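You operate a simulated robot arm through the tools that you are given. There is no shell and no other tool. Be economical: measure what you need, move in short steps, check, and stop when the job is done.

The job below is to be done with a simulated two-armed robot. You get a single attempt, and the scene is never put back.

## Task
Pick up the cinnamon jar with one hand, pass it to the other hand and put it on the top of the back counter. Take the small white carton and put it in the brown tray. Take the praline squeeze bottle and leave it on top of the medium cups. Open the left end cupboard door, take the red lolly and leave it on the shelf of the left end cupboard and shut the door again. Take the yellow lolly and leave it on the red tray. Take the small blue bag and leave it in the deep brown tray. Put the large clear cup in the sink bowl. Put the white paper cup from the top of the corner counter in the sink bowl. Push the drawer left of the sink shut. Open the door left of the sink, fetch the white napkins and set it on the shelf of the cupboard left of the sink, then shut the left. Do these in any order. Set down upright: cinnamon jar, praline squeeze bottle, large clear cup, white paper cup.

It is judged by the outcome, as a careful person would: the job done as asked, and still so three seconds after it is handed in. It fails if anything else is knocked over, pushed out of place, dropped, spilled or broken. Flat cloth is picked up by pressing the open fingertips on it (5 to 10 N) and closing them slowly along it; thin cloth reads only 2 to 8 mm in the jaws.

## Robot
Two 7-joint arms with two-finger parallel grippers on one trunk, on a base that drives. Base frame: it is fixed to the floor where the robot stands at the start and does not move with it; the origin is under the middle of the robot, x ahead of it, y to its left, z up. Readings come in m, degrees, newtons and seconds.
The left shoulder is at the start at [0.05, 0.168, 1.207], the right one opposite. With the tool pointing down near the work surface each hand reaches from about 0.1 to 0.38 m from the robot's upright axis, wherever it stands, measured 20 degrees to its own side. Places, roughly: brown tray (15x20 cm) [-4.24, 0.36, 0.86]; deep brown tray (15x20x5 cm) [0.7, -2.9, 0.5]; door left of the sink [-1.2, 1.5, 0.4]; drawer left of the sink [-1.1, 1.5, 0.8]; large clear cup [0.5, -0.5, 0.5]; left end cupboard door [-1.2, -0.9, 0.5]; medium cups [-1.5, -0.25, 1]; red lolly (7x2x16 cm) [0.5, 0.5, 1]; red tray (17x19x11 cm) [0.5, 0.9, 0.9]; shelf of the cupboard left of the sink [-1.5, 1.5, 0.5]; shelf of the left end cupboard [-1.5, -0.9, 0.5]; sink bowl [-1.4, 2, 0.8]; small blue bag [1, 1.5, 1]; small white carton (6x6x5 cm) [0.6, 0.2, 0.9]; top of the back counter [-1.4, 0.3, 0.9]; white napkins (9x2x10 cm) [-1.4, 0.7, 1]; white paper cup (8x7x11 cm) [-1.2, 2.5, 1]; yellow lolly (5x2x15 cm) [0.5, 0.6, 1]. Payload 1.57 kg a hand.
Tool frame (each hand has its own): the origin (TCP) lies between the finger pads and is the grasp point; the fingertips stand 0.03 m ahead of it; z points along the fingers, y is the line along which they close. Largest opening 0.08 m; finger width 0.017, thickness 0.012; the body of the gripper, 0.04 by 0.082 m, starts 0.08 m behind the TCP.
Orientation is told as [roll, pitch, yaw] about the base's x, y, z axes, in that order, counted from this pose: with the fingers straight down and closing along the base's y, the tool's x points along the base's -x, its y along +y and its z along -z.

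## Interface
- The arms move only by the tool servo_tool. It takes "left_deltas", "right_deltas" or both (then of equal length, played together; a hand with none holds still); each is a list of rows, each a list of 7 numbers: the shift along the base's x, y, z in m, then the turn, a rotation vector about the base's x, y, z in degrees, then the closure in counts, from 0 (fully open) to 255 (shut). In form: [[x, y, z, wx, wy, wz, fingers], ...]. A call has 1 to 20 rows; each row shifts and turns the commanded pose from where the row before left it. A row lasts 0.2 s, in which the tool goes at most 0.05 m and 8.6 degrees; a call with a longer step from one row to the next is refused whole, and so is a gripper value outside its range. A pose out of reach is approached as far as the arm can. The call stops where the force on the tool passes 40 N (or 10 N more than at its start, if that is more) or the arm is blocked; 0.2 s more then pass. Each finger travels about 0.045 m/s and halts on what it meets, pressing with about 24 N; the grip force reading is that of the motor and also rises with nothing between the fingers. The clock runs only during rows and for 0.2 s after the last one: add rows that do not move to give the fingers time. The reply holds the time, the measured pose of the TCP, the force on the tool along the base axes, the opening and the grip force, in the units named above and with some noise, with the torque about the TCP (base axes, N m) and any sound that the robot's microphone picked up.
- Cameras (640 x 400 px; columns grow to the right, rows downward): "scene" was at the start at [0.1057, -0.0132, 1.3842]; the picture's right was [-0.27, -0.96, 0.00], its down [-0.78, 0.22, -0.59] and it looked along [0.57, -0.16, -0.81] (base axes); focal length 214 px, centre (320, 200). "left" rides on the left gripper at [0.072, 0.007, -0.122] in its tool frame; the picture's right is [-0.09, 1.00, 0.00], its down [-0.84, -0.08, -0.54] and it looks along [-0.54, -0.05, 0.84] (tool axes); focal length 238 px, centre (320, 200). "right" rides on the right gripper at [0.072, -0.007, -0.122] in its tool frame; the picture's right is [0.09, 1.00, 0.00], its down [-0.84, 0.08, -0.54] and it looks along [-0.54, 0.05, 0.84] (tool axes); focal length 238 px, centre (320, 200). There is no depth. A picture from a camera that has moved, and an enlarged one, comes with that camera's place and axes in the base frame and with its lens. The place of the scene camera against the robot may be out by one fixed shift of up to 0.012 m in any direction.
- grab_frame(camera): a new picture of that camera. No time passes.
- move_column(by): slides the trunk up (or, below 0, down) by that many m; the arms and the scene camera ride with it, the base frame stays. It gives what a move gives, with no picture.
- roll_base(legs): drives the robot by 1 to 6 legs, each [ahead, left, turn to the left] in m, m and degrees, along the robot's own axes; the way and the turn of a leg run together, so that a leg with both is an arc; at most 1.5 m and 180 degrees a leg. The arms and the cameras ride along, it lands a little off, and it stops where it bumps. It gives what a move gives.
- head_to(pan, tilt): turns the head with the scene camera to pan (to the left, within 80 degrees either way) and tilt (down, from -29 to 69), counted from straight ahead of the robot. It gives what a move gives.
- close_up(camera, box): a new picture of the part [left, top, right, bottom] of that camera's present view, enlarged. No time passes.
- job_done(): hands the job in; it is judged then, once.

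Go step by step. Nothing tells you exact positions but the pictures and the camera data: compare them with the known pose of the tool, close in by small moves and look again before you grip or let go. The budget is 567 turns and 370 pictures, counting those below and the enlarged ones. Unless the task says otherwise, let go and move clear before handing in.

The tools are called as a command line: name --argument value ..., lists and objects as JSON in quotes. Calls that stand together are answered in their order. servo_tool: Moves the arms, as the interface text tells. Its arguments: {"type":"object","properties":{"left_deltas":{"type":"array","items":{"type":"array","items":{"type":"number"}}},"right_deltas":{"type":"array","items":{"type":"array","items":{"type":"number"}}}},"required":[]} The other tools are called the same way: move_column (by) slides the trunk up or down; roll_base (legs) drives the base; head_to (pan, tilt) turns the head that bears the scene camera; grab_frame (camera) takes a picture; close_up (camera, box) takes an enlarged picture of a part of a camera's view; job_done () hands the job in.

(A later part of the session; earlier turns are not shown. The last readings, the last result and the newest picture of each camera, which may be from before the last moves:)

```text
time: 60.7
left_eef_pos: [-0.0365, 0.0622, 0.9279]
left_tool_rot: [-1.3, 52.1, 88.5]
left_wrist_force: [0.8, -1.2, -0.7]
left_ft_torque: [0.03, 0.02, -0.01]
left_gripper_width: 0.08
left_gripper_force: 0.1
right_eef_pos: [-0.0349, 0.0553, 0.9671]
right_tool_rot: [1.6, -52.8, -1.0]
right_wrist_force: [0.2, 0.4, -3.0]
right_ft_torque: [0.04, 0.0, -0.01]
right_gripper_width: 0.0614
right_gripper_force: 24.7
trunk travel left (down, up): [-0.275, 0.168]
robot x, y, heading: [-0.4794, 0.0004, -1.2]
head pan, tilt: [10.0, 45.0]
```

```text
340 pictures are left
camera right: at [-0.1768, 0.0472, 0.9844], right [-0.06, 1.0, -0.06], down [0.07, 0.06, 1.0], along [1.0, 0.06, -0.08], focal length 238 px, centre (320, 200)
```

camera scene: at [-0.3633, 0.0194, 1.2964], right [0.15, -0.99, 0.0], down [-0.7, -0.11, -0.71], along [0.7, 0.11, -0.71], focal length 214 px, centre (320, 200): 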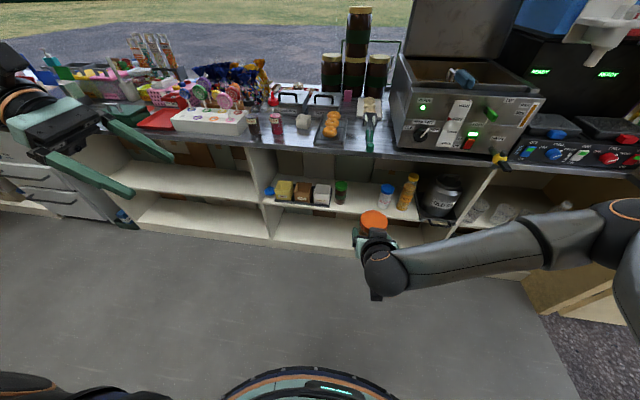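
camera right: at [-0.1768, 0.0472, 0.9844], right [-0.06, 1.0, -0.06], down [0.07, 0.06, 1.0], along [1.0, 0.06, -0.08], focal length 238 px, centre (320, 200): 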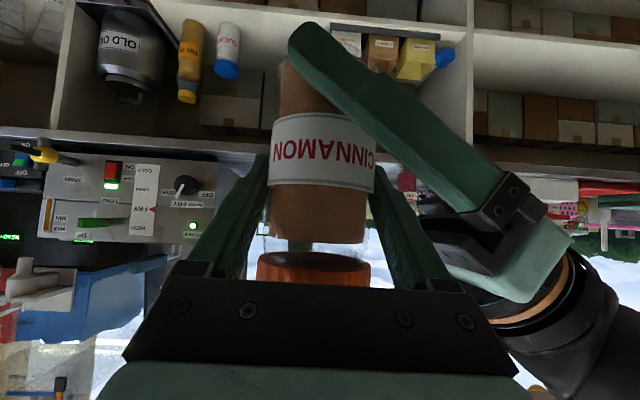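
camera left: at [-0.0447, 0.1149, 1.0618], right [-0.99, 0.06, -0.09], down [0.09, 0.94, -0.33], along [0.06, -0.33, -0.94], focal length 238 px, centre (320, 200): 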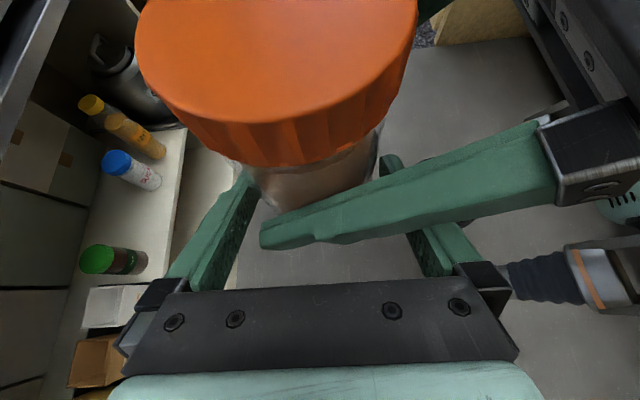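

The jar sits between the left fingers. Close the left, then open the right.

servo_tool --left_deltas '[[0, 0, 0, 0, 0, 0, 40], [0, 0, 0, 0, 0, 0, 80], [0, 0, 0, 0, 0, 0, 120], [0, 0, 0, 0, 0, 0, 150], [0, 0, 0, 0, 0, 0, 150]]'

grab_frame --camera "left"

```text
time: 61.9
left_eef_pos: [-0.0359, 0.0634, 0.9299]
left_tool_rot: [-1.4, 52.1, 88.7]
left_wrist_force: [13.8, 0.1, -1.0]
left_ft_torque: [0.02, 0.47, 0.09]
left_gripper_width: 0.0617
left_gripper_force: 24.6
right_eef_pos: [-0.0372, 0.0563, 0.9676]
right_tool_rot: [1.7, -52.8, -0.9]
right_wrist_force: [-13.9, -0.1, 1.9]
right_ft_torque: [0.06, 0.04, 0.01]
right_gripper_width: 0.0612
right_gripper_force: 24.4
trunk travel left (down, up): [-0.275, 0.168]
robot x, y, heading: [-0.4772, 0.0025, -1.1]
head pan, tilt: [10.0, 45.0]
```

```text
339 pictures are left
camera left: at [-0.0439, 0.1154, 1.0618], right [-0.99, 0.06, -0.09], down [0.09, 0.94, -0.33], along [0.06, -0.33, -0.94], focal length 238 px, centre (320, 200)
```

left: 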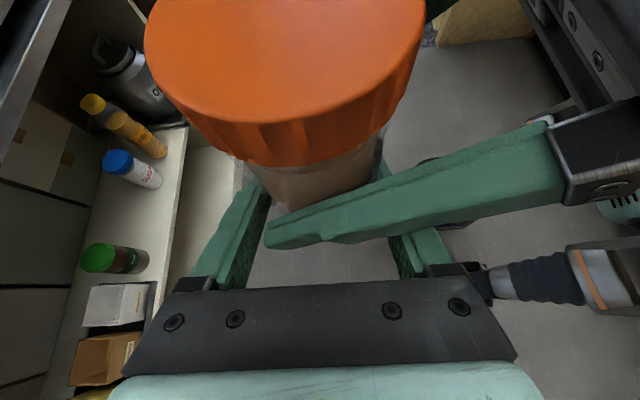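

Gripped by both. Open the right hand and withdraw it along its own axis (back and up).

servo_tool --right_deltas '[[0, 0, 0, 0, 0, 0, 100], [0, 0, 0, 0, 0, 0, 40], [0, 0, 0, 0, 0, 0, 0], [0, 0, 0, 0, 0, 0, 0], [-0.016, 0, 0.012, 0, 0, 0, 0], [-0.016, 0, 0.012, 0, 0, 0, 0], [-0.016, -0.0, 0.012, 0, 0, 0, 0], [-0.016, -0.0, 0.012, 0, 0, 0, 0], [-0.016, -0.0, 0.012, 0, 0, 0, 0], [-0.016, -0.01, 0.012, 0, 0, 0, 0], [-0.01, -0.03, 0.012, 0, 0, 0, 0], [0, -0.04, 0, 0, 0, 0, 0], [0, -0.04, 0, 0, 0, 0, 0], [0, -0.04, 0, 0, 0, 0, 0]]'

grab_frame --camera "left"

grab_frame --camera "scene"

```text
time: 64.9
left_eef_pos: [-0.0371, 0.0615, 0.9297]
left_tool_rot: [-1.2, 52.1, 88.5]
left_wrist_force: [0.1, -0.1, 0.2]
left_ft_torque: [0.05, -0.01, -0.02]
left_gripper_width: 0.0612
left_gripper_force: 24.5
right_eef_pos: [-0.1229, -0.0873, 1.061]
right_tool_rot: [1.6, -52.7, -0.9]
right_wrist_force: [0.4, 0.4, 0.3]
right_ft_torque: [-0.02, 0.0, 0.0]
right_gripper_width: 0.0802
right_gripper_force: 0.1
right hand out of reach, approached as far as the arm can: row 14
trunk travel left (down, up): [-0.275, 0.168]
robot x, y, heading: [-0.4776, 0.0043, -1.0]
head pan, tilt: [10.0, 45.0]
```

```text
338 pictures are left
camera left: at [-0.0447, 0.1146, 1.0618], right [-0.99, 0.06, -0.09], down [0.09, 0.94, -0.33], along [0.06, -0.33, -0.94], focal length 238 px, centre (320, 200)
```

left: 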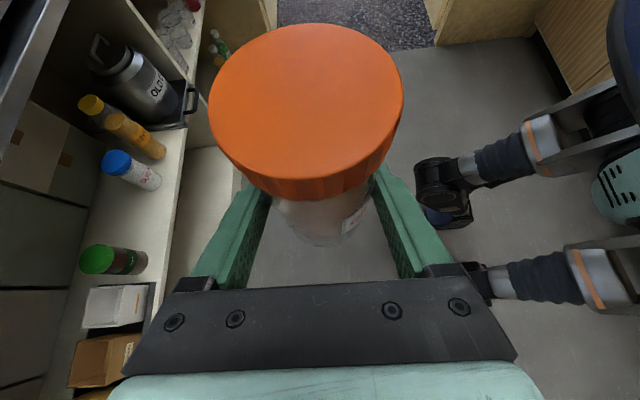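

```text
337 pictures are left
camera scene: at [-0.3633, 0.0191, 1.2964], right [0.15, -0.99, 0.0], down [-0.7, -0.11, -0.71], along [0.7, 0.11, -0.71], focal length 214 px, centre (320, 200)
```

scene: 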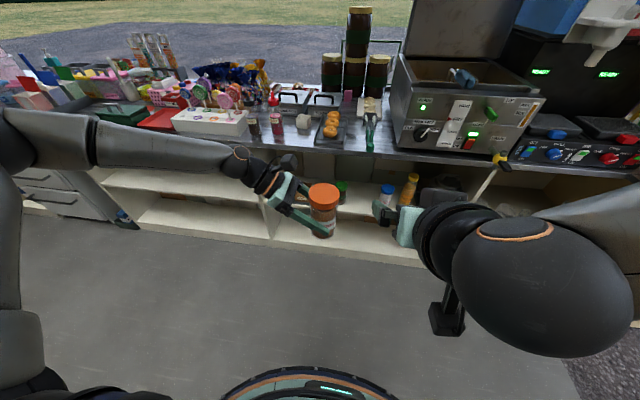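

Handover complete. Raise the trunk and turn to face the back counter to choose a spot.

move_column --by 0.15

roll_base --legs '[[0, 0, 90], [0, 0, 91]]'

head_to --pan 0 --tilt 35

grab_frame --camera "scene"

```text
time: 66.6
left_eef_pos: [-0.036, 0.0637, 1.0786]
left_tool_rot: [-1.2, 52.2, 88.6]
left_wrist_force: [0.2, -0.4, -4.1]
left_ft_torque: [0.03, -0.06, 0.04]
left_gripper_width: 0.061
left_gripper_force: 24.1
right_eef_pos: [-0.121, -0.0858, 1.2122]
right_tool_rot: [1.4, -52.6, -1.1]
right_wrist_force: [0.7, -0.2, -0.1]
right_ft_torque: [0.01, 0.04, 0.01]
right_gripper_width: 0.0799
right_gripper_force: 0.0
trunk travel left (down, up): [-0.425, 0.018]
robot x, y, heading: [-0.4803, 0.003, -1.2]
head pan, tilt: [10.0, 45.0]
```

```text
time: 74.7
left_eef_pos: [-0.9205, -0.0679, 1.0791]
left_tool_rot: [-1.2, 52.1, -90.3]
left_wrist_force: [0.6, 0.2, -3.4]
left_ft_torque: [0.01, 0.01, -0.01]
left_gripper_width: 0.0608
left_gripper_force: 23.1
right_eef_pos: [-0.8375, 0.082, 1.212]
right_tool_rot: [1.5, -52.8, -179.9]
right_wrist_force: [0.5, -0.1, 0.5]
right_ft_torque: [0.02, -0.01, 0.0]
right_gripper_width: 0.0798
right_gripper_force: 0.2
trunk travel left (down, up): [-0.425, 0.018]
robot x, y, heading: [-0.4841, 0.0043, 179.7]
head pan, tilt: [10.0, 45.0]
```

```text
time: 75.4
left_eef_pos: [-0.9211, -0.069, 1.0788]
left_tool_rot: [-1.3, 52.1, -90.4]
left_wrist_force: [0.5, 0.6, -2.6]
left_ft_torque: [-0.02, -0.02, 0.0]
left_gripper_width: 0.0608
left_gripper_force: 23.6
right_eef_pos: [-0.8366, 0.0825, 1.2111]
right_tool_rot: [1.6, -52.7, -179.9]
right_wrist_force: [0.6, -0.1, -0.1]
right_ft_torque: [0.01, -0.02, 0.02]
right_gripper_width: 0.0801
right_gripper_force: 0.1
trunk travel left (down, up): [-0.425, 0.018]
robot x, y, heading: [-0.481, 0.0047, 179.8]
head pan, tilt: [0.0, 35.0]
```

```text
336 pictures are left
camera scene: at [-0.6122, 0.008, 1.4612], right [0.0, 1.0, 0.0], down [0.57, 0.0, -0.82], along [-0.82, 0.0, -0.57], focal length 214 px, centre (320, 200)
```

scene: 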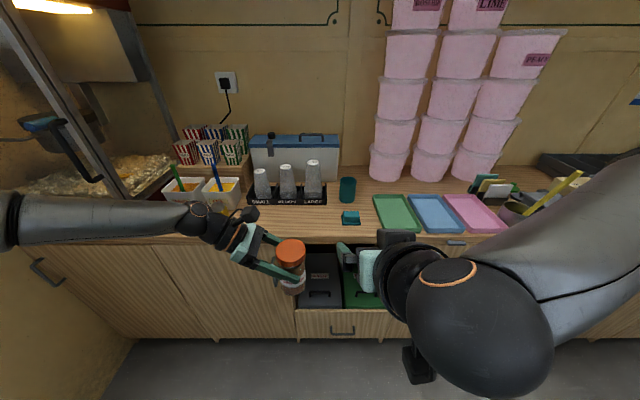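

There is free space left of the teal objects near (-1.24, -0.03). Drive in, then lower onto the counter.

roll_base --legs '[[0.31, -0.03, 0]]'

grab_frame --camera "scene"

grab_frame --camera "left"

```text
time: 77.5
left_eef_pos: [-1.2304, -0.0376, 1.0787]
left_tool_rot: [-1.2, 52.1, -90.5]
left_wrist_force: [0.4, 0.4, -4.4]
left_ft_torque: [-0.01, 0.01, -0.03]
left_gripper_width: 0.0608
left_gripper_force: 23.9
right_eef_pos: [-1.1468, 0.1149, 1.211]
right_tool_rot: [1.5, -52.8, -179.9]
right_wrist_force: [-0.4, 0.1, -0.3]
right_ft_torque: [0.02, 0.0, 0.03]
right_gripper_width: 0.0802
right_gripper_force: 0.0
trunk travel left (down, up): [-0.425, 0.018]
robot x, y, heading: [-0.7878, 0.0331, 180.0]
head pan, tilt: [0.0, 35.0]
```

```text
335 pictures are left
camera scene: at [-0.9217, 0.0389, 1.4612], right [0.0, 1.0, 0.0], down [0.57, 0.0, -0.82], along [-0.82, 0.0, -0.57], focal length 214 px, centre (320, 200)
```

scene: 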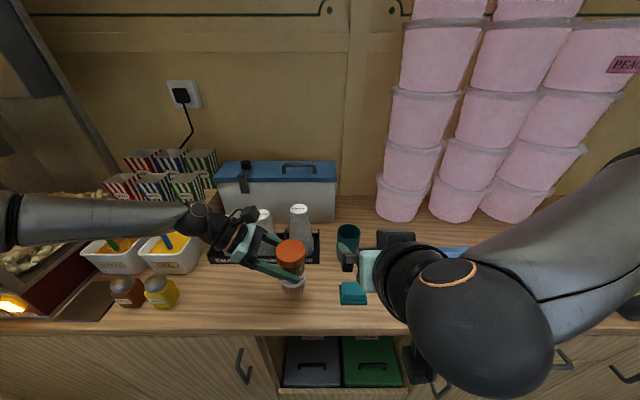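

```text
334 pictures are left
camera left: at [-1.2214, -0.088, 1.2115], right [1.0, -0.05, -0.09], down [-0.07, -0.94, -0.33], along [-0.07, 0.33, -0.94], focal length 238 px, centre (320, 200)
```

left: 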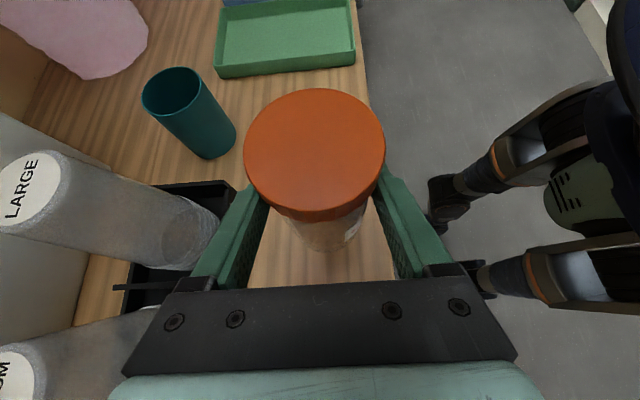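

Shift 2 cm inward from the edge and lower.

servo_tool --left_deltas '[[-0.012, 0, 0, 0, 0, 0, 150], [-0.012, 0, 0, 0, 0, 0, 150]]'

move_column --by -0.1

grab_frame --camera "scene"

grab_frame --camera "left"

```text
time: 78.1
left_eef_pos: [-1.2456, -0.0385, 1.0898]
left_tool_rot: [-1.3, 51.8, -90.3]
left_wrist_force: [-0.3, -0.2, -2.5]
left_ft_torque: [-0.01, -0.01, 0.04]
left_gripper_width: 0.0608
left_gripper_force: 24.7
left hand out of reach, approached as far as the arm can: row 1, 2
right_eef_pos: [-1.1463, 0.1136, 1.2123]
right_tool_rot: [1.5, -52.8, -180.0]
right_wrist_force: [0.1, -0.5, 0.4]
right_ft_torque: [0.01, -0.02, 0.01]
right_gripper_width: 0.0799
right_gripper_force: 0.0
trunk travel left (down, up): [-0.425, 0.018]
robot x, y, heading: [-0.7884, 0.0359, 179.9]
head pan, tilt: [0.0, 35.0]
```

```text
time: 79.5
left_eef_pos: [-1.2459, -0.0383, 0.9909]
left_tool_rot: [-1.6, 51.7, -90.5]
left_wrist_force: [-3.7, 0.2, 11.1]
left_ft_torque: [0.17, -0.08, 0.02]
left_gripper_width: 0.0605
left_gripper_force: 24.2
right_eef_pos: [-1.1445, 0.1135, 1.1108]
right_tool_rot: [1.6, -52.8, -180.0]
right_wrist_force: [-0.1, 0.5, 0.6]
right_ft_torque: [0.01, -0.05, -0.05]
right_gripper_width: 0.0799
right_gripper_force: 0.1
trunk travel left (down, up): [-0.325, 0.118]
robot x, y, heading: [-0.7882, 0.0324, 180.0]
head pan, tilt: [0.0, 35.0]
```

```text
333 pictures are left
camera scene: at [-0.9202, 0.0392, 1.3613], right [0.0, 1.0, 0.0], down [0.57, 0.0, -0.82], along [-0.82, 0.0, -0.57], focal length 214 px, centre (320, 200)
```

scene: 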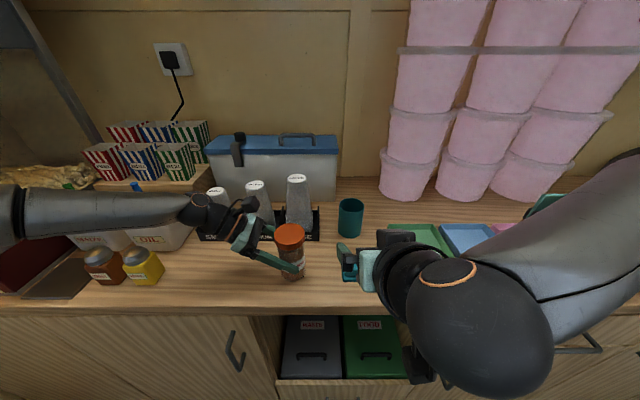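

```text
332 pictures are left
camera left: at [-1.2363, -0.0894, 1.1227], right [0.99, -0.04, -0.09], down [-0.07, -0.94, -0.32], along [-0.07, 0.33, -0.94], focal length 238 px, centre (320, 200)
```

left: 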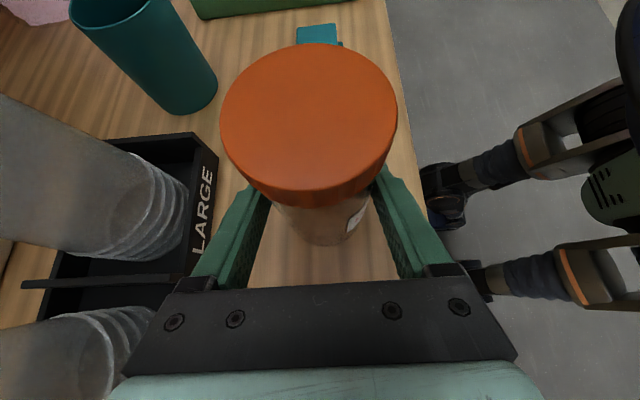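

Contact force is felt already; let me verify that the jar's base (not fingers) is touching.

close_up --camera "scene" --box '[220, 190, 380, 290]'

close_up --camera "right" --box '[0, 0, 640, 400]'

```text
4.00 times, centred on (300, 240) of scene
camera zoom: at [-0.9202, 0.0392, 1.3613], right [0.0, 1.0, 0.0], down [0.57, 0.0, -0.82], along [-0.82, 0.0, -0.57], focal length 858 px, centre (400, 40)
```

zoom: 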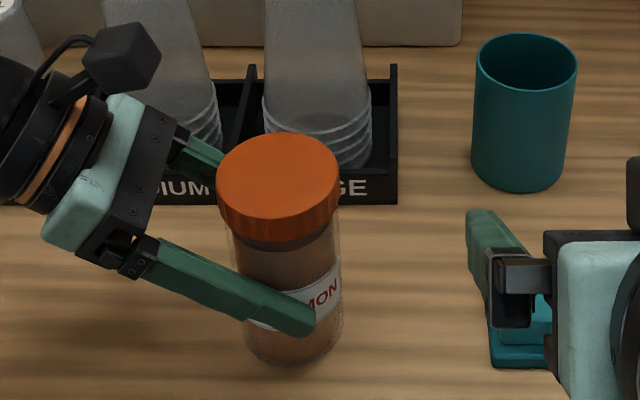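

```text
1.00 times, centred on (320, 200) of right (not enlarged: the box is as wide or as high as the picture)
camera zoom: at [-1.005, 0.1231, 1.1282], right [0.08, -1.0, -0.06], down [-0.07, -0.06, 1.0], along [-0.99, -0.07, -0.08], focal length 238 px, centre (320, 200)
```

zoom: 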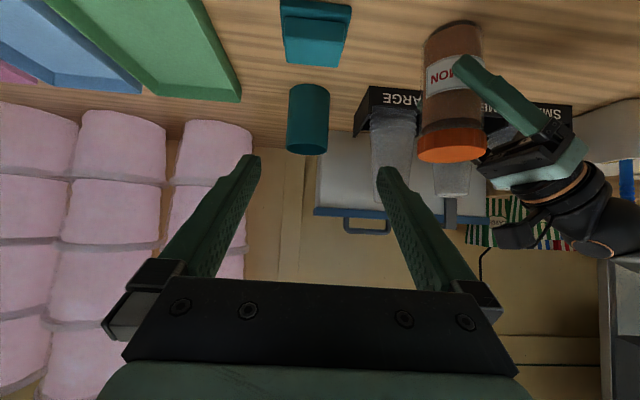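

Jar base sits on the counter. Release and retreat along the tool axis.

servo_tool --left_deltas '[[0, 0, 0.002, 0, 0, 0, 120], [0, 0, 0, 0, 0, 0, 60], [0, 0, 0, 0, 0, 0, 0], [0, 0, 0, 0, 0, 0, 0], [0, -0.02, 0.016, 0, 0, 0, 0], [0, -0.02, 0.016, 0, 0, 0, 0], [0, -0.02, 0.016, 0, 0, 0, 0], [0, -0.02, 0.016, 0, 0, 0, 0], [0, -0.02, 0.016, 0, 0, 0, 0], [0.02, -0.02, 0.03, 0, 0, 0, 0], [0.03, -0.0, 0.03, 0, 0, 0, 0]]'

grab_frame --camera "scene"

```text
time: 81.9
left_eef_pos: [-1.1945, -0.1589, 1.1316]
left_tool_rot: [-1.4, 51.8, -90.5]
left_wrist_force: [0.5, 0.2, -0.2]
left_ft_torque: [-0.03, -0.02, 0.01]
left_gripper_width: 0.0799
left_gripper_force: 0.0
right_eef_pos: [-1.1443, 0.1131, 1.112]
right_tool_rot: [1.5, -52.8, -179.9]
right_wrist_force: [-0.2, -0.1, 0.3]
right_ft_torque: [0.0, -0.01, -0.02]
right_gripper_width: 0.08
right_gripper_force: 0.0
trunk travel left (down, up): [-0.325, 0.118]
robot x, y, heading: [-0.789, 0.0334, 179.9]
head pan, tilt: [0.0, 35.0]
```

```text
329 pictures are left
camera scene: at [-0.9202, 0.0391, 1.3613], right [0.0, 1.0, 0.0], down [0.57, 0.0, -0.82], along [-0.82, 0.0, -0.57], focal length 214 px, centre (320, 200)
```

scene: 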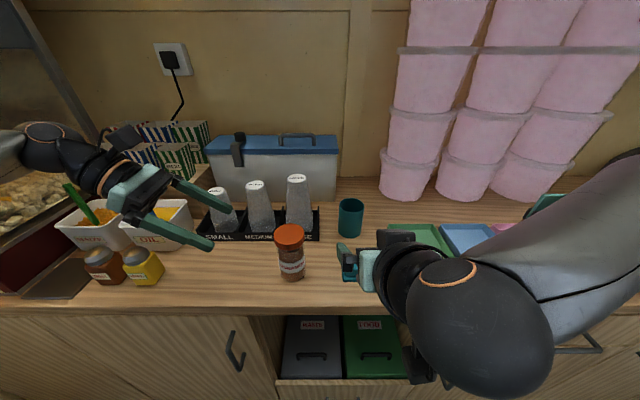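

The jar stands on the back counter. Next I back off, reset both hands to fingers-down, and turn back to the front counter for the praline bottle.

roll_base --legs '[[-0.35, 0, 0]]'

servo_tool --left_deltas '[[0.01, -0.02, 0.01, -7.5, 0, 0, 0], [0.01, -0.02, 0.01, -7.5, 0, 0, 0], [0.01, -0.02, 0.01, -7.5, 0, 0, 0], [0, -0.02, 0.01, -7.5, 0, 0, 0], [0, -0.02, 0, -7.5, 0, 0, 0], [0, -0.02, 0, -7.5, 0, 0, 0], [0, -0.02, 0, -7.5, 0, 0, 0], [0, -0.02, 0, 0, 0, -8.2, 0], [0, 0, 0, 0, 0, -8.2, 0], [0, 0, 0, 0, 0, -8.2, 0], [0, 0, 0, 0, 0, -8.2, 0], [0, 0, 0, 0, 0, -8.2, 0], [0, 0, 0, 0, 0, -8.2, 0], [0, 0, 0, 0, 0, -8.2, 0], [0, 0, 0, 0, 0, -8.2, 0], [0, 0, 0, 0, 0, -8.2, 0], [0, 0, 0, 0, 0, -8.2, 0], [0, 0, 0, 0, 0, -7.2, 0]]' --right_deltas '[[0.01, 0, 0.01, 0, -7.5, 0, 0], [0.01, 0, 0.01, 0, -7.5, 0, 0], [0.01, 0, 0.01, 0, -7.5, 0, 0], [0.01, 0.01, 0.01, 0, -7.5, 0, 0], [0.01, 0.01, 0.01, 0, -7.5, 0, 0], [0.01, 0.01, 0, 0, -7.5, 0, 0], [0, 0.01, 0, 0, -7.8, 0, 0], [0, 0.01, 0, 0, 0, 0, 0], [0, 0.01, 0, 0, 0, 0, 0], [0, 0.01, 0, 0, 0, 0, 0], [0, 0.01, 0, 0, 0, 0, 0], [0, 0, 0, 0, 0, 0, 0], [0, 0, 0, 0, 0, 0, 0], [0, 0, 0, 0, 0, 0, 0], [0, 0, 0, 0, 0, 0, 0], [0, 0, 0, 0, 0, 0, 0], [0, 0, 0, 0, 0, 0, 0], [0, 0, 0, 0, 0, 0, 0]]'

roll_base --legs '[[0, 0, 90], [0, 0, 90]]'

head_to --pan 10 --tilt 35

grab_frame --camera "scene"

```text
time: 84.1
left_eef_pos: [-0.8442, -0.1591, 1.132]
left_tool_rot: [-1.5, 51.8, -90.3]
left_wrist_force: [-0.6, -0.1, 0.3]
left_ft_torque: [0.0, 0.01, 0.0]
left_gripper_width: 0.0799
left_gripper_force: 0.0
right_eef_pos: [-0.7949, 0.1135, 1.1117]
right_tool_rot: [1.4, -52.8, -179.9]
right_wrist_force: [0.1, 0.1, 0.0]
right_ft_torque: [0.01, 0.0, -0.01]
right_gripper_width: 0.0797
right_gripper_force: 0.1
trunk travel left (down, up): [-0.325, 0.118]
robot x, y, heading: [-0.4382, 0.0339, 179.9]
head pan, tilt: [0.0, 35.0]
```

```text
time: 87.9
left_eef_pos: [-0.8143, -0.3199, 1.1712]
left_tool_rot: [-1.2, -0.7, -179.6]
left_wrist_force: [-0.2, 0.5, 1.1]
left_ft_torque: [0.0, 0.0, 0.01]
left_gripper_width: 0.0802
left_gripper_force: 0.1
right_eef_pos: [-0.7349, 0.1917, 1.1616]
right_tool_rot: [1.7, 0.0, -179.9]
right_wrist_force: [-0.6, 0.6, -0.7]
right_ft_torque: [-0.03, 0.0, 0.02]
right_gripper_width: 0.0801
right_gripper_force: 0.0
trunk travel left (down, up): [-0.325, 0.118]
robot x, y, heading: [-0.4384, 0.032, 179.9]
head pan, tilt: [0.0, 35.0]
```

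```text
time: 96.0
left_eef_pos: [-0.0641, 0.3884, 1.1705]
left_tool_rot: [-1.2, -0.6, 1.3]
left_wrist_force: [-0.4, 0.3, 0.4]
left_ft_torque: [0.03, 0.0, -0.02]
left_gripper_width: 0.0801
left_gripper_force: 0.2
right_eef_pos: [-0.1382, -0.1251, 1.1621]
right_tool_rot: [1.7, 0.0, 0.7]
right_wrist_force: [0.5, 0.5, -0.5]
right_ft_torque: [0.01, 0.03, 0.03]
right_gripper_width: 0.0803
right_gripper_force: 0.1
trunk travel left (down, up): [-0.325, 0.118]
robot x, y, heading: [-0.436, 0.0326, 0.7]
head pan, tilt: [0.0, 35.0]
```

```text
time: 96.7
left_eef_pos: [-0.0635, 0.3881, 1.171]
left_tool_rot: [-1.1, -0.7, 1.2]
left_wrist_force: [0.2, 0.0, -0.1]
left_ft_torque: [0.01, 0.0, 0.0]
left_gripper_width: 0.08
left_gripper_force: 0.0
right_eef_pos: [-0.138, -0.1243, 1.1613]
right_tool_rot: [1.8, 0.0, 0.7]
right_wrist_force: [0.1, -0.6, -0.3]
right_ft_torque: [-0.01, 0.02, -0.02]
right_gripper_width: 0.0798
right_gripper_force: 0.1
trunk travel left (down, up): [-0.325, 0.118]
robot x, y, heading: [-0.4365, 0.0311, 0.5]
head pan, tilt: [10.0, 35.0]
```

```text
328 pictures are left
camera scene: at [-0.3159, 0.0546, 1.3613], right [0.18, -0.98, 0.0], down [-0.56, -0.11, -0.82], along [0.81, 0.15, -0.57], focal length 214 px, centre (320, 200)
```

scene: 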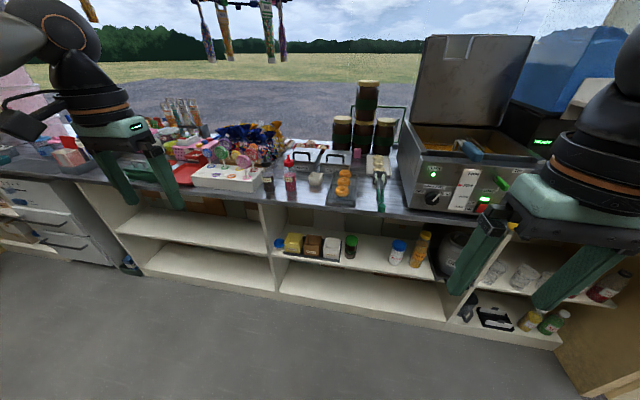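

I'll drive closer so the left hand camera sees the praline bottle from above.

roll_base --legs '[[0.4, 0, 0]]'

grab_frame --camera "left"

head_to --pan 35 --tilt 45

grab_frame --camera "scene"

```text
time: 99.2
left_eef_pos: [0.3338, 0.3906, 1.171]
left_tool_rot: [-1.1, -0.7, 1.0]
left_wrist_force: [0.7, 0.3, 0.2]
left_ft_torque: [0.02, 0.04, 0.03]
left_gripper_width: 0.0799
left_gripper_force: 0.1
right_eef_pos: [0.2592, -0.1232, 1.1614]
right_tool_rot: [1.7, 0.1, 0.6]
right_wrist_force: [0.6, -0.5, -0.9]
right_ft_torque: [0.02, 0.01, -0.02]
right_gripper_width: 0.08
right_gripper_force: 0.0
trunk travel left (down, up): [-0.325, 0.118]
robot x, y, heading: [-0.0394, 0.0355, 0.5]
head pan, tilt: [10.0, 35.0]
```

```text
327 pictures are left
camera left: at [0.2602, 0.3991, 1.293], right [0.07, 1.0, -0.02], down [0.83, -0.05, 0.55], along [0.55, -0.06, -0.83], focal length 238 px, centre (320, 200)
```

left: 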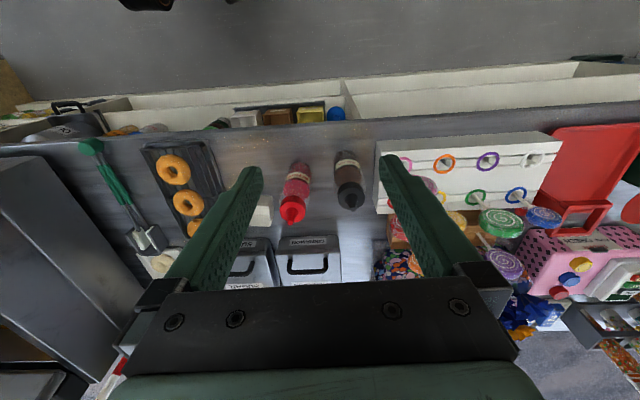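

```text
time: 100.1
left_eef_pos: [0.3332, 0.3905, 1.1711]
left_tool_rot: [-1.3, -0.7, 1.1]
left_wrist_force: [0.3, -0.5, -0.5]
left_ft_torque: [0.03, -0.02, 0.02]
left_gripper_width: 0.0801
left_gripper_force: 0.1
right_eef_pos: [0.2585, -0.1216, 1.1621]
right_tool_rot: [1.8, -0.1, 0.6]
right_wrist_force: [0.6, 0.4, 0.7]
right_ft_torque: [-0.02, -0.01, 0.02]
right_gripper_width: 0.0799
right_gripper_force: 0.1
trunk travel left (down, up): [-0.325, 0.118]
robot x, y, heading: [-0.0403, 0.0367, 0.7]
head pan, tilt: [35.0, 45.0]
```

```text
326 pictures are left
camera scene: at [0.0614, 0.0893, 1.3465], right [0.58, -0.81, 0.0], down [-0.58, -0.41, -0.71], along [0.58, 0.41, -0.71], focal length 214 px, centre (320, 200)
```

scene: 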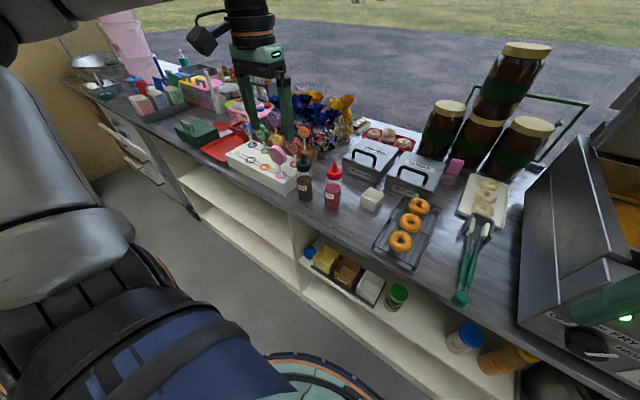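

Bottle at about (0.47, 0.425), base z≈0.82, top ≈0.96. I'll tuck the left hand inward and move the base left so it comes in line.

servo_tool --left_deltas '[[0, -0.04, 0, 0, 0, 0, 0], [0, -0.04, 0, 0, 0, 0, 0], [0, -0.04, 0, 0, 0, 0, 0], [0, -0.04, 0, 0, 0, 0, 0], [0, -0.04, 0, 0, 0, 0, 0], [0, 0, 0, 0, 0, 0, 0]]'

roll_base --legs '[[0, 0.235, 0], [0.1, 0, 0]]'

grab_frame --camera "left"

```text
time: 101.5
left_eef_pos: [0.3324, 0.1901, 1.1707]
left_tool_rot: [-1.2, -0.7, 1.2]
left_wrist_force: [1.6, -0.2, 0.0]
left_ft_torque: [0.02, -0.01, 0.01]
left_gripper_width: 0.0801
left_gripper_force: 0.2
right_eef_pos: [0.2583, -0.1217, 1.1615]
right_tool_rot: [1.6, 0.0, 0.6]
right_wrist_force: [-0.4, -0.3, -0.4]
right_ft_torque: [0.01, 0.0, 0.01]
right_gripper_width: 0.08
right_gripper_force: 0.0
trunk travel left (down, up): [-0.325, 0.118]
robot x, y, heading: [-0.0409, 0.0323, 0.5]
head pan, tilt: [35.0, 45.0]
```

```text
time: 104.9
left_eef_pos: [0.4305, 0.4272, 1.1716]
left_tool_rot: [-1.1, -0.7, 1.1]
left_wrist_force: [-0.2, 0.5, -0.1]
left_ft_torque: [-0.01, 0.03, -0.03]
left_gripper_width: 0.0801
left_gripper_force: 0.0
right_eef_pos: [0.3563, 0.1133, 1.1604]
right_tool_rot: [1.7, 0.1, 0.6]
right_wrist_force: [0.3, 0.1, 0.3]
right_ft_torque: [-0.04, 0.03, 0.02]
right_gripper_width: 0.0798
right_gripper_force: 0.1
trunk travel left (down, up): [-0.325, 0.118]
robot x, y, heading: [0.0568, 0.2739, 0.5]
head pan, tilt: [35.0, 45.0]
```

```text
325 pictures are left
camera left: at [0.3572, 0.4346, 1.2929], right [0.07, 1.0, -0.02], down [0.83, -0.05, 0.55], along [0.55, -0.06, -0.83], focal length 238 px, centre (320, 200)
```

left: 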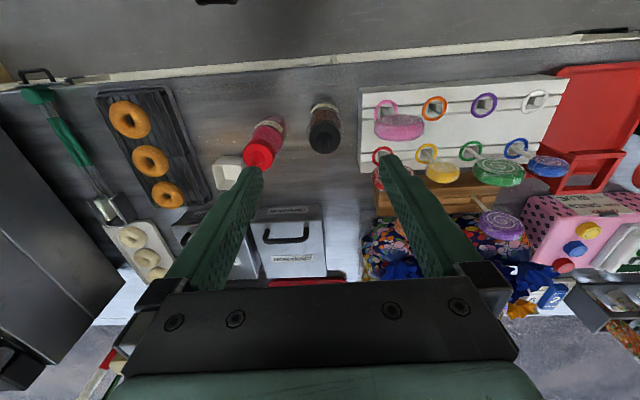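

Bottle center ≈ (0.475, 0.43). Move over it and descend partway to test reach.

servo_tool --left_deltas '[[0.022, 0.002, 0, 1.1, 0, -1, 0], [0.022, 0.001, 0, 0, 0, 0, 0], [0, 0, -0.03, 0, 0, 0, 0], [0, 0, -0.03, 0, 0, 0, 0], [0, 0, -0.03, 0, 0, 0, 0], [0, 0, -0.02, 0, 0, 0, 0], [0, 0, 0, 0, 0, 0, 0]]'

grab_frame --camera "left"

```text
time: 106.5
left_eef_pos: [0.4746, 0.4294, 1.0617]
left_tool_rot: [0.0, -0.7, 0.0]
left_wrist_force: [0.3, -0.3, 0.0]
left_ft_torque: [-0.01, 0.0, -0.01]
left_gripper_width: 0.08
left_gripper_force: 0.0
right_eef_pos: [0.3566, 0.1137, 1.1628]
right_tool_rot: [1.7, 0.1, 0.7]
right_wrist_force: [-0.1, -0.1, -0.7]
right_ft_torque: [0.0, -0.03, 0.02]
right_gripper_width: 0.0799
right_gripper_force: 0.0
trunk travel left (down, up): [-0.325, 0.118]
robot x, y, heading: [0.0565, 0.2726, 0.8]
head pan, tilt: [35.0, 45.0]
```

```text
324 pictures are left
camera left: at [0.4005, 0.4364, 1.183], right [0.09, 1.0, 0.0], down [0.83, -0.08, 0.55], along [0.55, -0.05, -0.83], focal length 238 px, centre (320, 200)
```

left: 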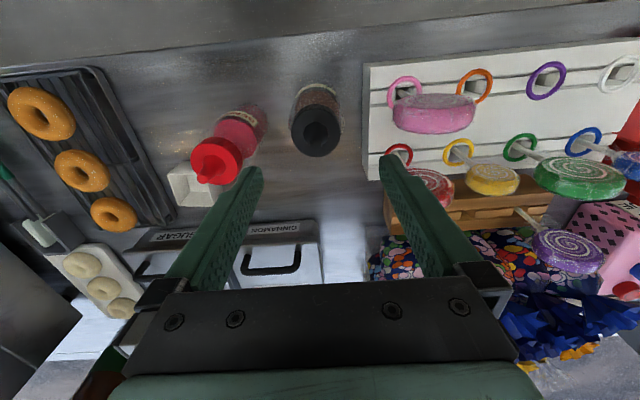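

Aligned over the cap. Narrow the fingers slightly, descend to the body and look.

servo_tool --left_deltas '[[0, -0.001, -0.02, 0, 0, 0, 35], [0, -0.001, -0.03, 0, 0, 0, 35], [0, 0, -0.03, 0, 0, 0, 35], [0, 0, -0.03, 0, 0, 0, 35], [0, 0, -0.02, 0, 0, 0, 35], [0, 0, 0, 0, 0, 0, 35]]'

grab_frame --camera "left"

grab_frame --camera "scene"

```text
time: 107.9
left_eef_pos: [0.4745, 0.4275, 0.9307]
left_tool_rot: [0.0, -0.7, 0.0]
left_wrist_force: [-0.3, -0.5, 0.2]
left_ft_torque: [-0.03, 0.0, 0.02]
left_gripper_width: 0.0691
left_gripper_force: 0.1
right_eef_pos: [0.3557, 0.1138, 1.1622]
right_tool_rot: [1.6, 0.0, 0.6]
right_wrist_force: [-0.3, -0.6, 0.2]
right_ft_torque: [0.02, -0.02, -0.01]
right_gripper_width: 0.0801
right_gripper_force: 0.2
trunk travel left (down, up): [-0.325, 0.118]
robot x, y, heading: [0.0559, 0.2712, 0.6]
head pan, tilt: [35.0, 45.0]
```

```text
323 pictures are left
camera left: at [0.4004, 0.434, 1.0532], right [0.09, 1.0, 0.0], down [0.83, -0.08, 0.55], along [0.55, -0.05, -0.83], focal length 238 px, centre (320, 200)
```

left: 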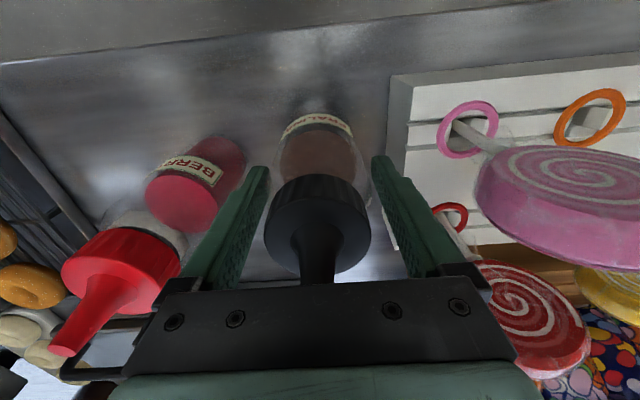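

```text
322 pictures are left
camera scene: at [0.1585, 0.3253, 1.3465], right [0.58, -0.81, 0.0], down [-0.58, -0.41, -0.71], along [0.58, 0.41, -0.71], focal length 214 px, centre (320, 200)
```

scene: 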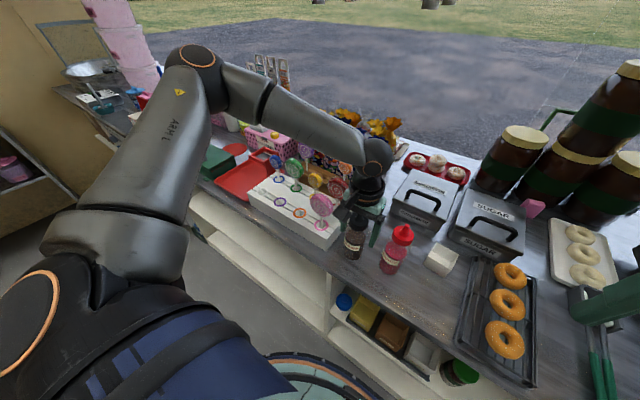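

The nozzle limits how low I can go (~1.5 cm more). Lower 11 mm and close on the cap/shoulder.

servo_tool --left_deltas '[[0, 0, -0.011, 0, 0, 0, 35], [0, 0, 0, 0, 0, 0, 70], [0, 0, 0, 0, 0, 0, 100], [0, 0, 0, 0, 0, 0, 130], [0, 0, 0, 0, 0, 0, 150], [0, 0, 0, 0, 0, 0, 150]]'

grab_frame --camera "left"

```text
time: 108.5
left_eef_pos: [0.4776, 0.4254, 0.9296]
left_tool_rot: [-0.5, -2.0, 0.2]
left_wrist_force: [-3.1, 1.2, 25.3]
left_ft_torque: [-0.13, 0.03, 0.0]
left_gripper_width: 0.0581
left_gripper_force: 0.0
right_eef_pos: [0.3552, 0.1141, 1.1623]
right_tool_rot: [1.7, -0.2, 0.6]
right_wrist_force: [0.4, 0.8, -0.8]
right_ft_torque: [0.0, 0.01, -0.02]
right_gripper_width: 0.08
right_gripper_force: 0.1
trunk travel left (down, up): [-0.325, 0.118]
robot x, y, heading: [0.0551, 0.27, 0.5]
head pan, tilt: [35.0, 45.0]
stopped in row 2 (left hand): the force on the tool passed its limit at 42 N (the readings are from after the stop); the commanded pose is now the measured one
```

```text
321 pictures are left
camera left: at [0.4017, 0.4327, 1.0493], right [0.09, 1.0, -0.01], down [0.82, -0.07, 0.57], along [0.57, -0.06, -0.82], focal length 238 px, centre (320, 200)
```

left: 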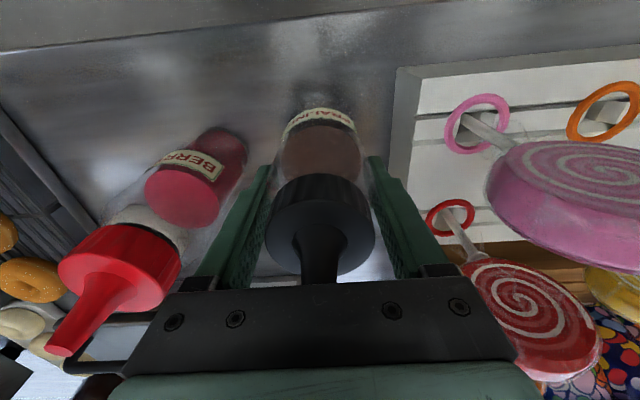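

The nozzle touched the palm. Raise 5 mm and close gently on the cap.

servo_tool --left_deltas '[[-0.002, 0.001, 0.005, 0.5, 1.5, 0, 50], [0, 0, 0, 0, 0, 0, 70], [0, 0, 0, 0, 0, 0, 100], [0, 0, 0, 0, 0, 0, 130], [0, 0, 0, 0, 0, 0, 150], [0, 0, 0, 0, 0, 0, 150]]'

grab_frame --camera "left"

```text
time: 109.9
left_eef_pos: [0.4752, 0.4276, 0.9297]
left_tool_rot: [0.1, 0.0, 0.3]
left_wrist_force: [-1.8, 1.4, 8.5]
left_ft_torque: [0.0, 0.04, 0.01]
left_gripper_width: 0.0536
left_gripper_force: 11.3
right_eef_pos: [0.3548, 0.1138, 1.1629]
right_tool_rot: [1.7, 0.0, 0.6]
right_wrist_force: [0.5, 0.1, -0.3]
right_ft_torque: [-0.02, -0.02, -0.02]
right_gripper_width: 0.0799
right_gripper_force: 0.0
trunk travel left (down, up): [-0.325, 0.118]
robot x, y, heading: [0.0572, 0.2695, 0.4]
head pan, tilt: [35.0, 45.0]
```

```text
320 pictures are left
camera left: at [0.4026, 0.4334, 1.053], right [0.09, 1.0, 0.0], down [0.84, -0.08, 0.54], along [0.54, -0.05, -0.84], focal length 238 px, centre (320, 200)
```

left: 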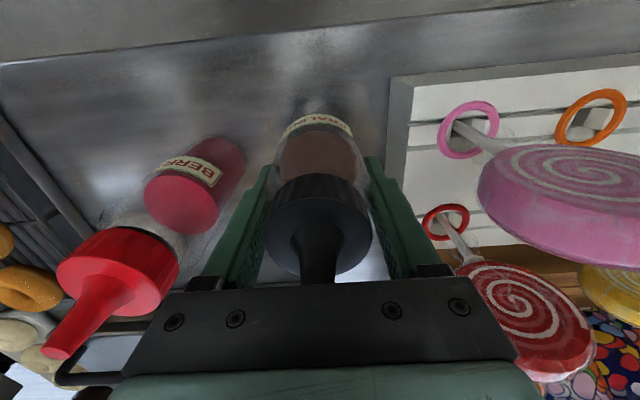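

servo_tool --left_deltas '[[0, 0, 0.002, 0, 0, 0, 170], [0, 0, 0, 0, 0, 0, 190], [0, 0, 0, 0, 0, 0, 190], [0, 0, 0.01, 0, 0, 0, 190], [0, 0, 0.01, 0, 0, 0, 190]]'

grab_frame --camera "left"

```text
time: 111.1
left_eef_pos: [0.475, 0.427, 0.9531]
left_tool_rot: [0.1, 0.1, 0.1]
left_wrist_force: [-0.7, 0.0, -1.6]
left_ft_torque: [-0.02, -0.02, -0.03]
left_gripper_width: 0.0534
left_gripper_force: 10.9
right_eef_pos: [0.357, 0.1131, 1.1608]
right_tool_rot: [1.7, 0.0, 0.6]
right_wrist_force: [0.2, -0.3, 0.0]
right_ft_torque: [0.01, -0.02, 0.02]
right_gripper_width: 0.08
right_gripper_force: 0.0
trunk travel left (down, up): [-0.325, 0.118]
robot x, y, heading: [0.0565, 0.2738, 0.8]
head pan, tilt: [35.0, 45.0]
```

```text
319 pictures are left
camera left: at [0.4035, 0.4336, 1.0751], right [0.09, 1.0, 0.0], down [0.84, -0.08, 0.54], along [0.54, -0.05, -0.84], focal length 238 px, centre (320, 200)
```

left: 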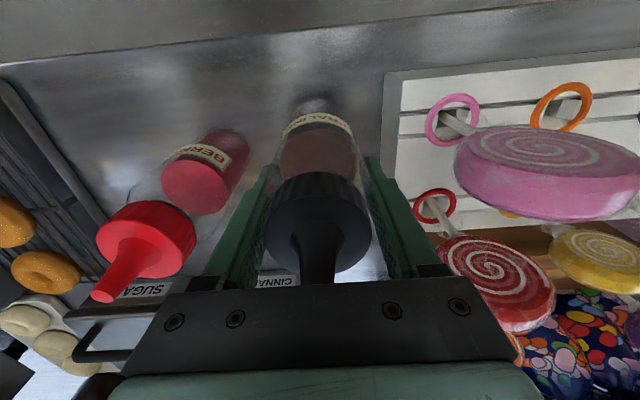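

Bottle is lifted. Raise it clear, raise the trunk, back off and turn to the back counter.

servo_tool --left_deltas '[[0, 0, 0.04, 0, 0, 0, 190], [0, 0, 0.04, 0, 0, 0, 190], [0, 0, 0.04, 0, 0, 0, 190], [0, 0, 0.04, 0, 0, 0, 190], [0, 0, 0.04, 0, 0, 0, 190]]'

move_column --by 0.1

roll_base --legs '[[-0.5, 0, 0], [0, 0, 90], [0, 0, 89.5]]'

head_to --pan 0 --tilt 35

grab_frame --camera "scene"

```text
time: 112.3
left_eef_pos: [0.4754, 0.4274, 1.1518]
left_tool_rot: [0.0, 0.2, 0.2]
left_wrist_force: [-1.0, -0.9, -2.5]
left_ft_torque: [0.0, -0.05, 0.02]
left_gripper_width: 0.0533
left_gripper_force: 10.9
right_eef_pos: [0.3564, 0.1133, 1.1618]
right_tool_rot: [1.7, -0.1, 0.6]
right_wrist_force: [0.9, 0.4, 0.7]
right_ft_torque: [-0.02, -0.01, 0.04]
right_gripper_width: 0.0799
right_gripper_force: 0.1
trunk travel left (down, up): [-0.325, 0.118]
robot x, y, heading: [0.0555, 0.2707, 0.4]
head pan, tilt: [35.0, 45.0]
```

```text
time: 113.6
left_eef_pos: [0.4756, 0.4274, 1.2523]
left_tool_rot: [0.1, 0.0, 0.3]
left_wrist_force: [-0.5, 0.2, -1.4]
left_ft_torque: [-0.02, -0.03, 0.06]
left_gripper_width: 0.0534
left_gripper_force: 11.1
right_eef_pos: [0.356, 0.1134, 1.2614]
right_tool_rot: [1.7, -0.1, 0.6]
right_wrist_force: [-0.2, -0.7, -0.4]
right_ft_torque: [-0.03, 0.01, 0.0]
right_gripper_width: 0.0802
right_gripper_force: 0.1
trunk travel left (down, up): [-0.425, 0.018]
robot x, y, heading: [0.0561, 0.272, 0.7]
head pan, tilt: [35.0, 45.0]
```

```text
time: 124.2
left_eef_pos: [-0.8592, 0.1166, 1.2516]
left_tool_rot: [0.1, 0.1, 179.5]
left_wrist_force: [-0.2, -0.2, -2.5]
left_ft_torque: [0.0, 0.07, -0.02]
left_gripper_width: 0.0536
left_gripper_force: 11.4
right_eef_pos: [-0.7366, 0.4285, 1.2615]
right_tool_rot: [1.8, 0.0, 179.8]
right_wrist_force: [-0.6, 0.0, -0.6]
right_ft_torque: [-0.01, 0.03, -0.03]
right_gripper_width: 0.0801
right_gripper_force: 0.0
trunk travel left (down, up): [-0.425, 0.018]
robot x, y, heading: [-0.4407, 0.2673, 179.5]
head pan, tilt: [35.0, 45.0]
```

```text
time: 125.2
left_eef_pos: [-0.8598, 0.1157, 1.2521]
left_tool_rot: [0.1, 0.0, 179.5]
left_wrist_force: [1.1, 0.0, -1.6]
left_ft_torque: [-0.01, -0.02, 0.01]
left_gripper_width: 0.0539
left_gripper_force: 11.5
right_eef_pos: [-0.7373, 0.4276, 1.2617]
right_tool_rot: [1.7, 0.0, 180.0]
right_wrist_force: [0.0, 1.0, 0.5]
right_ft_torque: [-0.02, 0.01, -0.02]
right_gripper_width: 0.0802
right_gripper_force: 0.0
trunk travel left (down, up): [-0.425, 0.018]
robot x, y, heading: [-0.4396, 0.2653, 179.9]
head pan, tilt: [0.0, 35.0]
```

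```text
318 pictures are left
camera scene: at [-0.5724, 0.2736, 1.4612], right [0.0, 1.0, 0.0], down [0.57, 0.0, -0.82], along [-0.82, 0.0, -0.57], focal length 214 px, centre (320, 200)
```

scene: 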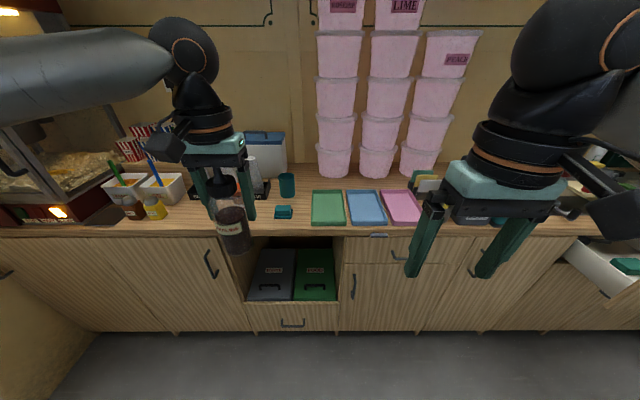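

Shift the base left to line up with the medium stack and drive in part way.

roll_base --legs '[[0, 0.235, 0], [0.38, 0, 0]]'

grab_frame --camera "scene"

grab_frame --camera "left"

```text
time: 129.9
left_eef_pos: [-1.2419, -0.1163, 1.2518]
left_tool_rot: [0.1, 0.1, 179.5]
left_wrist_force: [-0.1, -0.5, -1.7]
left_ft_torque: [0.02, 0.01, -0.01]
left_gripper_width: 0.0538
left_gripper_force: 11.1
right_eef_pos: [-1.1185, 0.1943, 1.2622]
right_tool_rot: [1.8, 0.0, 180.0]
right_wrist_force: [-0.1, -0.8, -0.3]
right_ft_torque: [-0.05, 0.01, 0.0]
right_gripper_width: 0.08
right_gripper_force: 0.0
trunk travel left (down, up): [-0.425, 0.018]
robot x, y, heading: [-0.8188, 0.0313, 179.9]
head pan, tilt: [0.0, 35.0]
```

```text
317 pictures are left
camera scene: at [-0.9546, 0.0402, 1.4612], right [0.0, 1.0, 0.0], down [0.57, 0.0, -0.82], along [-0.82, 0.0, -0.57], focal length 214 px, centre (320, 200)
```

scene: 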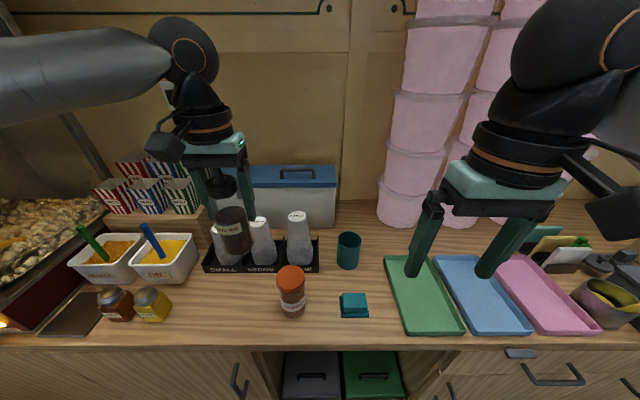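

```text
316 pictures are left
camera left: at [-1.1703, -0.1232, 1.3746], right [-0.1, -0.99, 0.0], down [-0.84, 0.09, 0.54], along [-0.54, 0.05, -0.84], focal length 238 px, centre (320, 200)
```

left: 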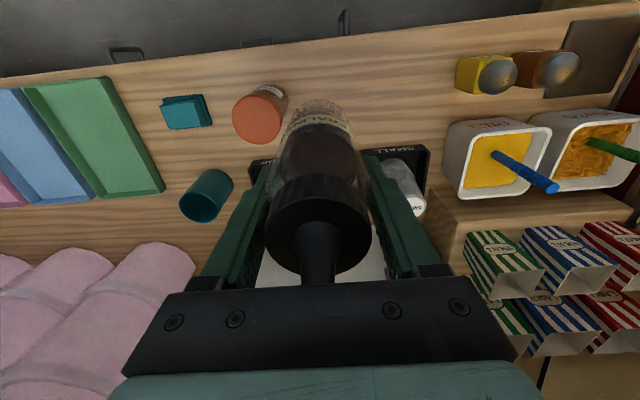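

close_up --camera "scene" --box '[190, 190, 350, 290]'

grab_frame --camera "right"

```text
4.00 times, centred on (270, 240) of scene
camera zoom: at [-0.9546, 0.0402, 1.4612], right [0.0, 1.0, 0.0], down [0.57, 0.0, -0.82], along [-0.82, 0.0, -0.57], focal length 858 px, centre (520, 40)
```

zoom: 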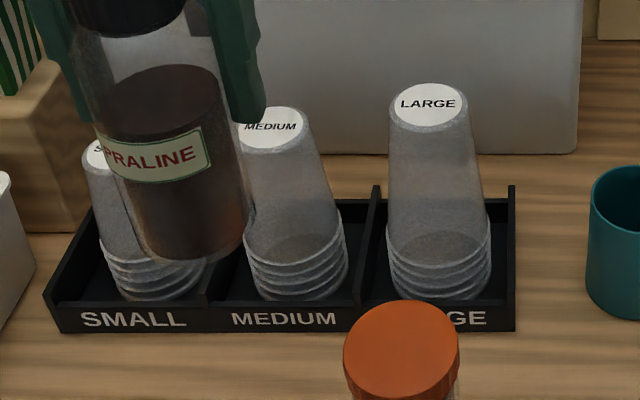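

```text
314 pictures are left
camera right: at [-1.0476, 0.2043, 1.3839], right [0.09, -1.0, 0.03], down [-0.84, -0.06, 0.54], along [-0.54, -0.07, -0.84], focal length 238 px, centre (320, 200)
```

right: 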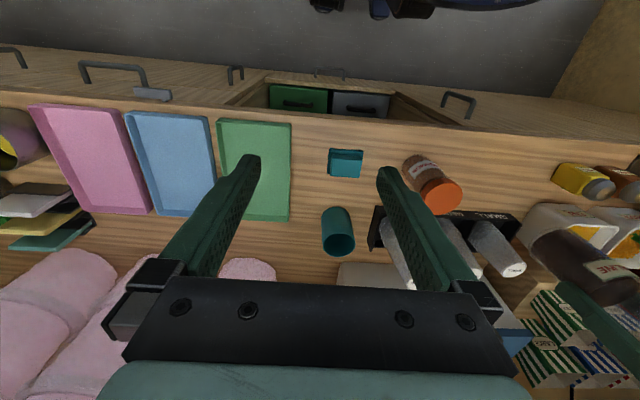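

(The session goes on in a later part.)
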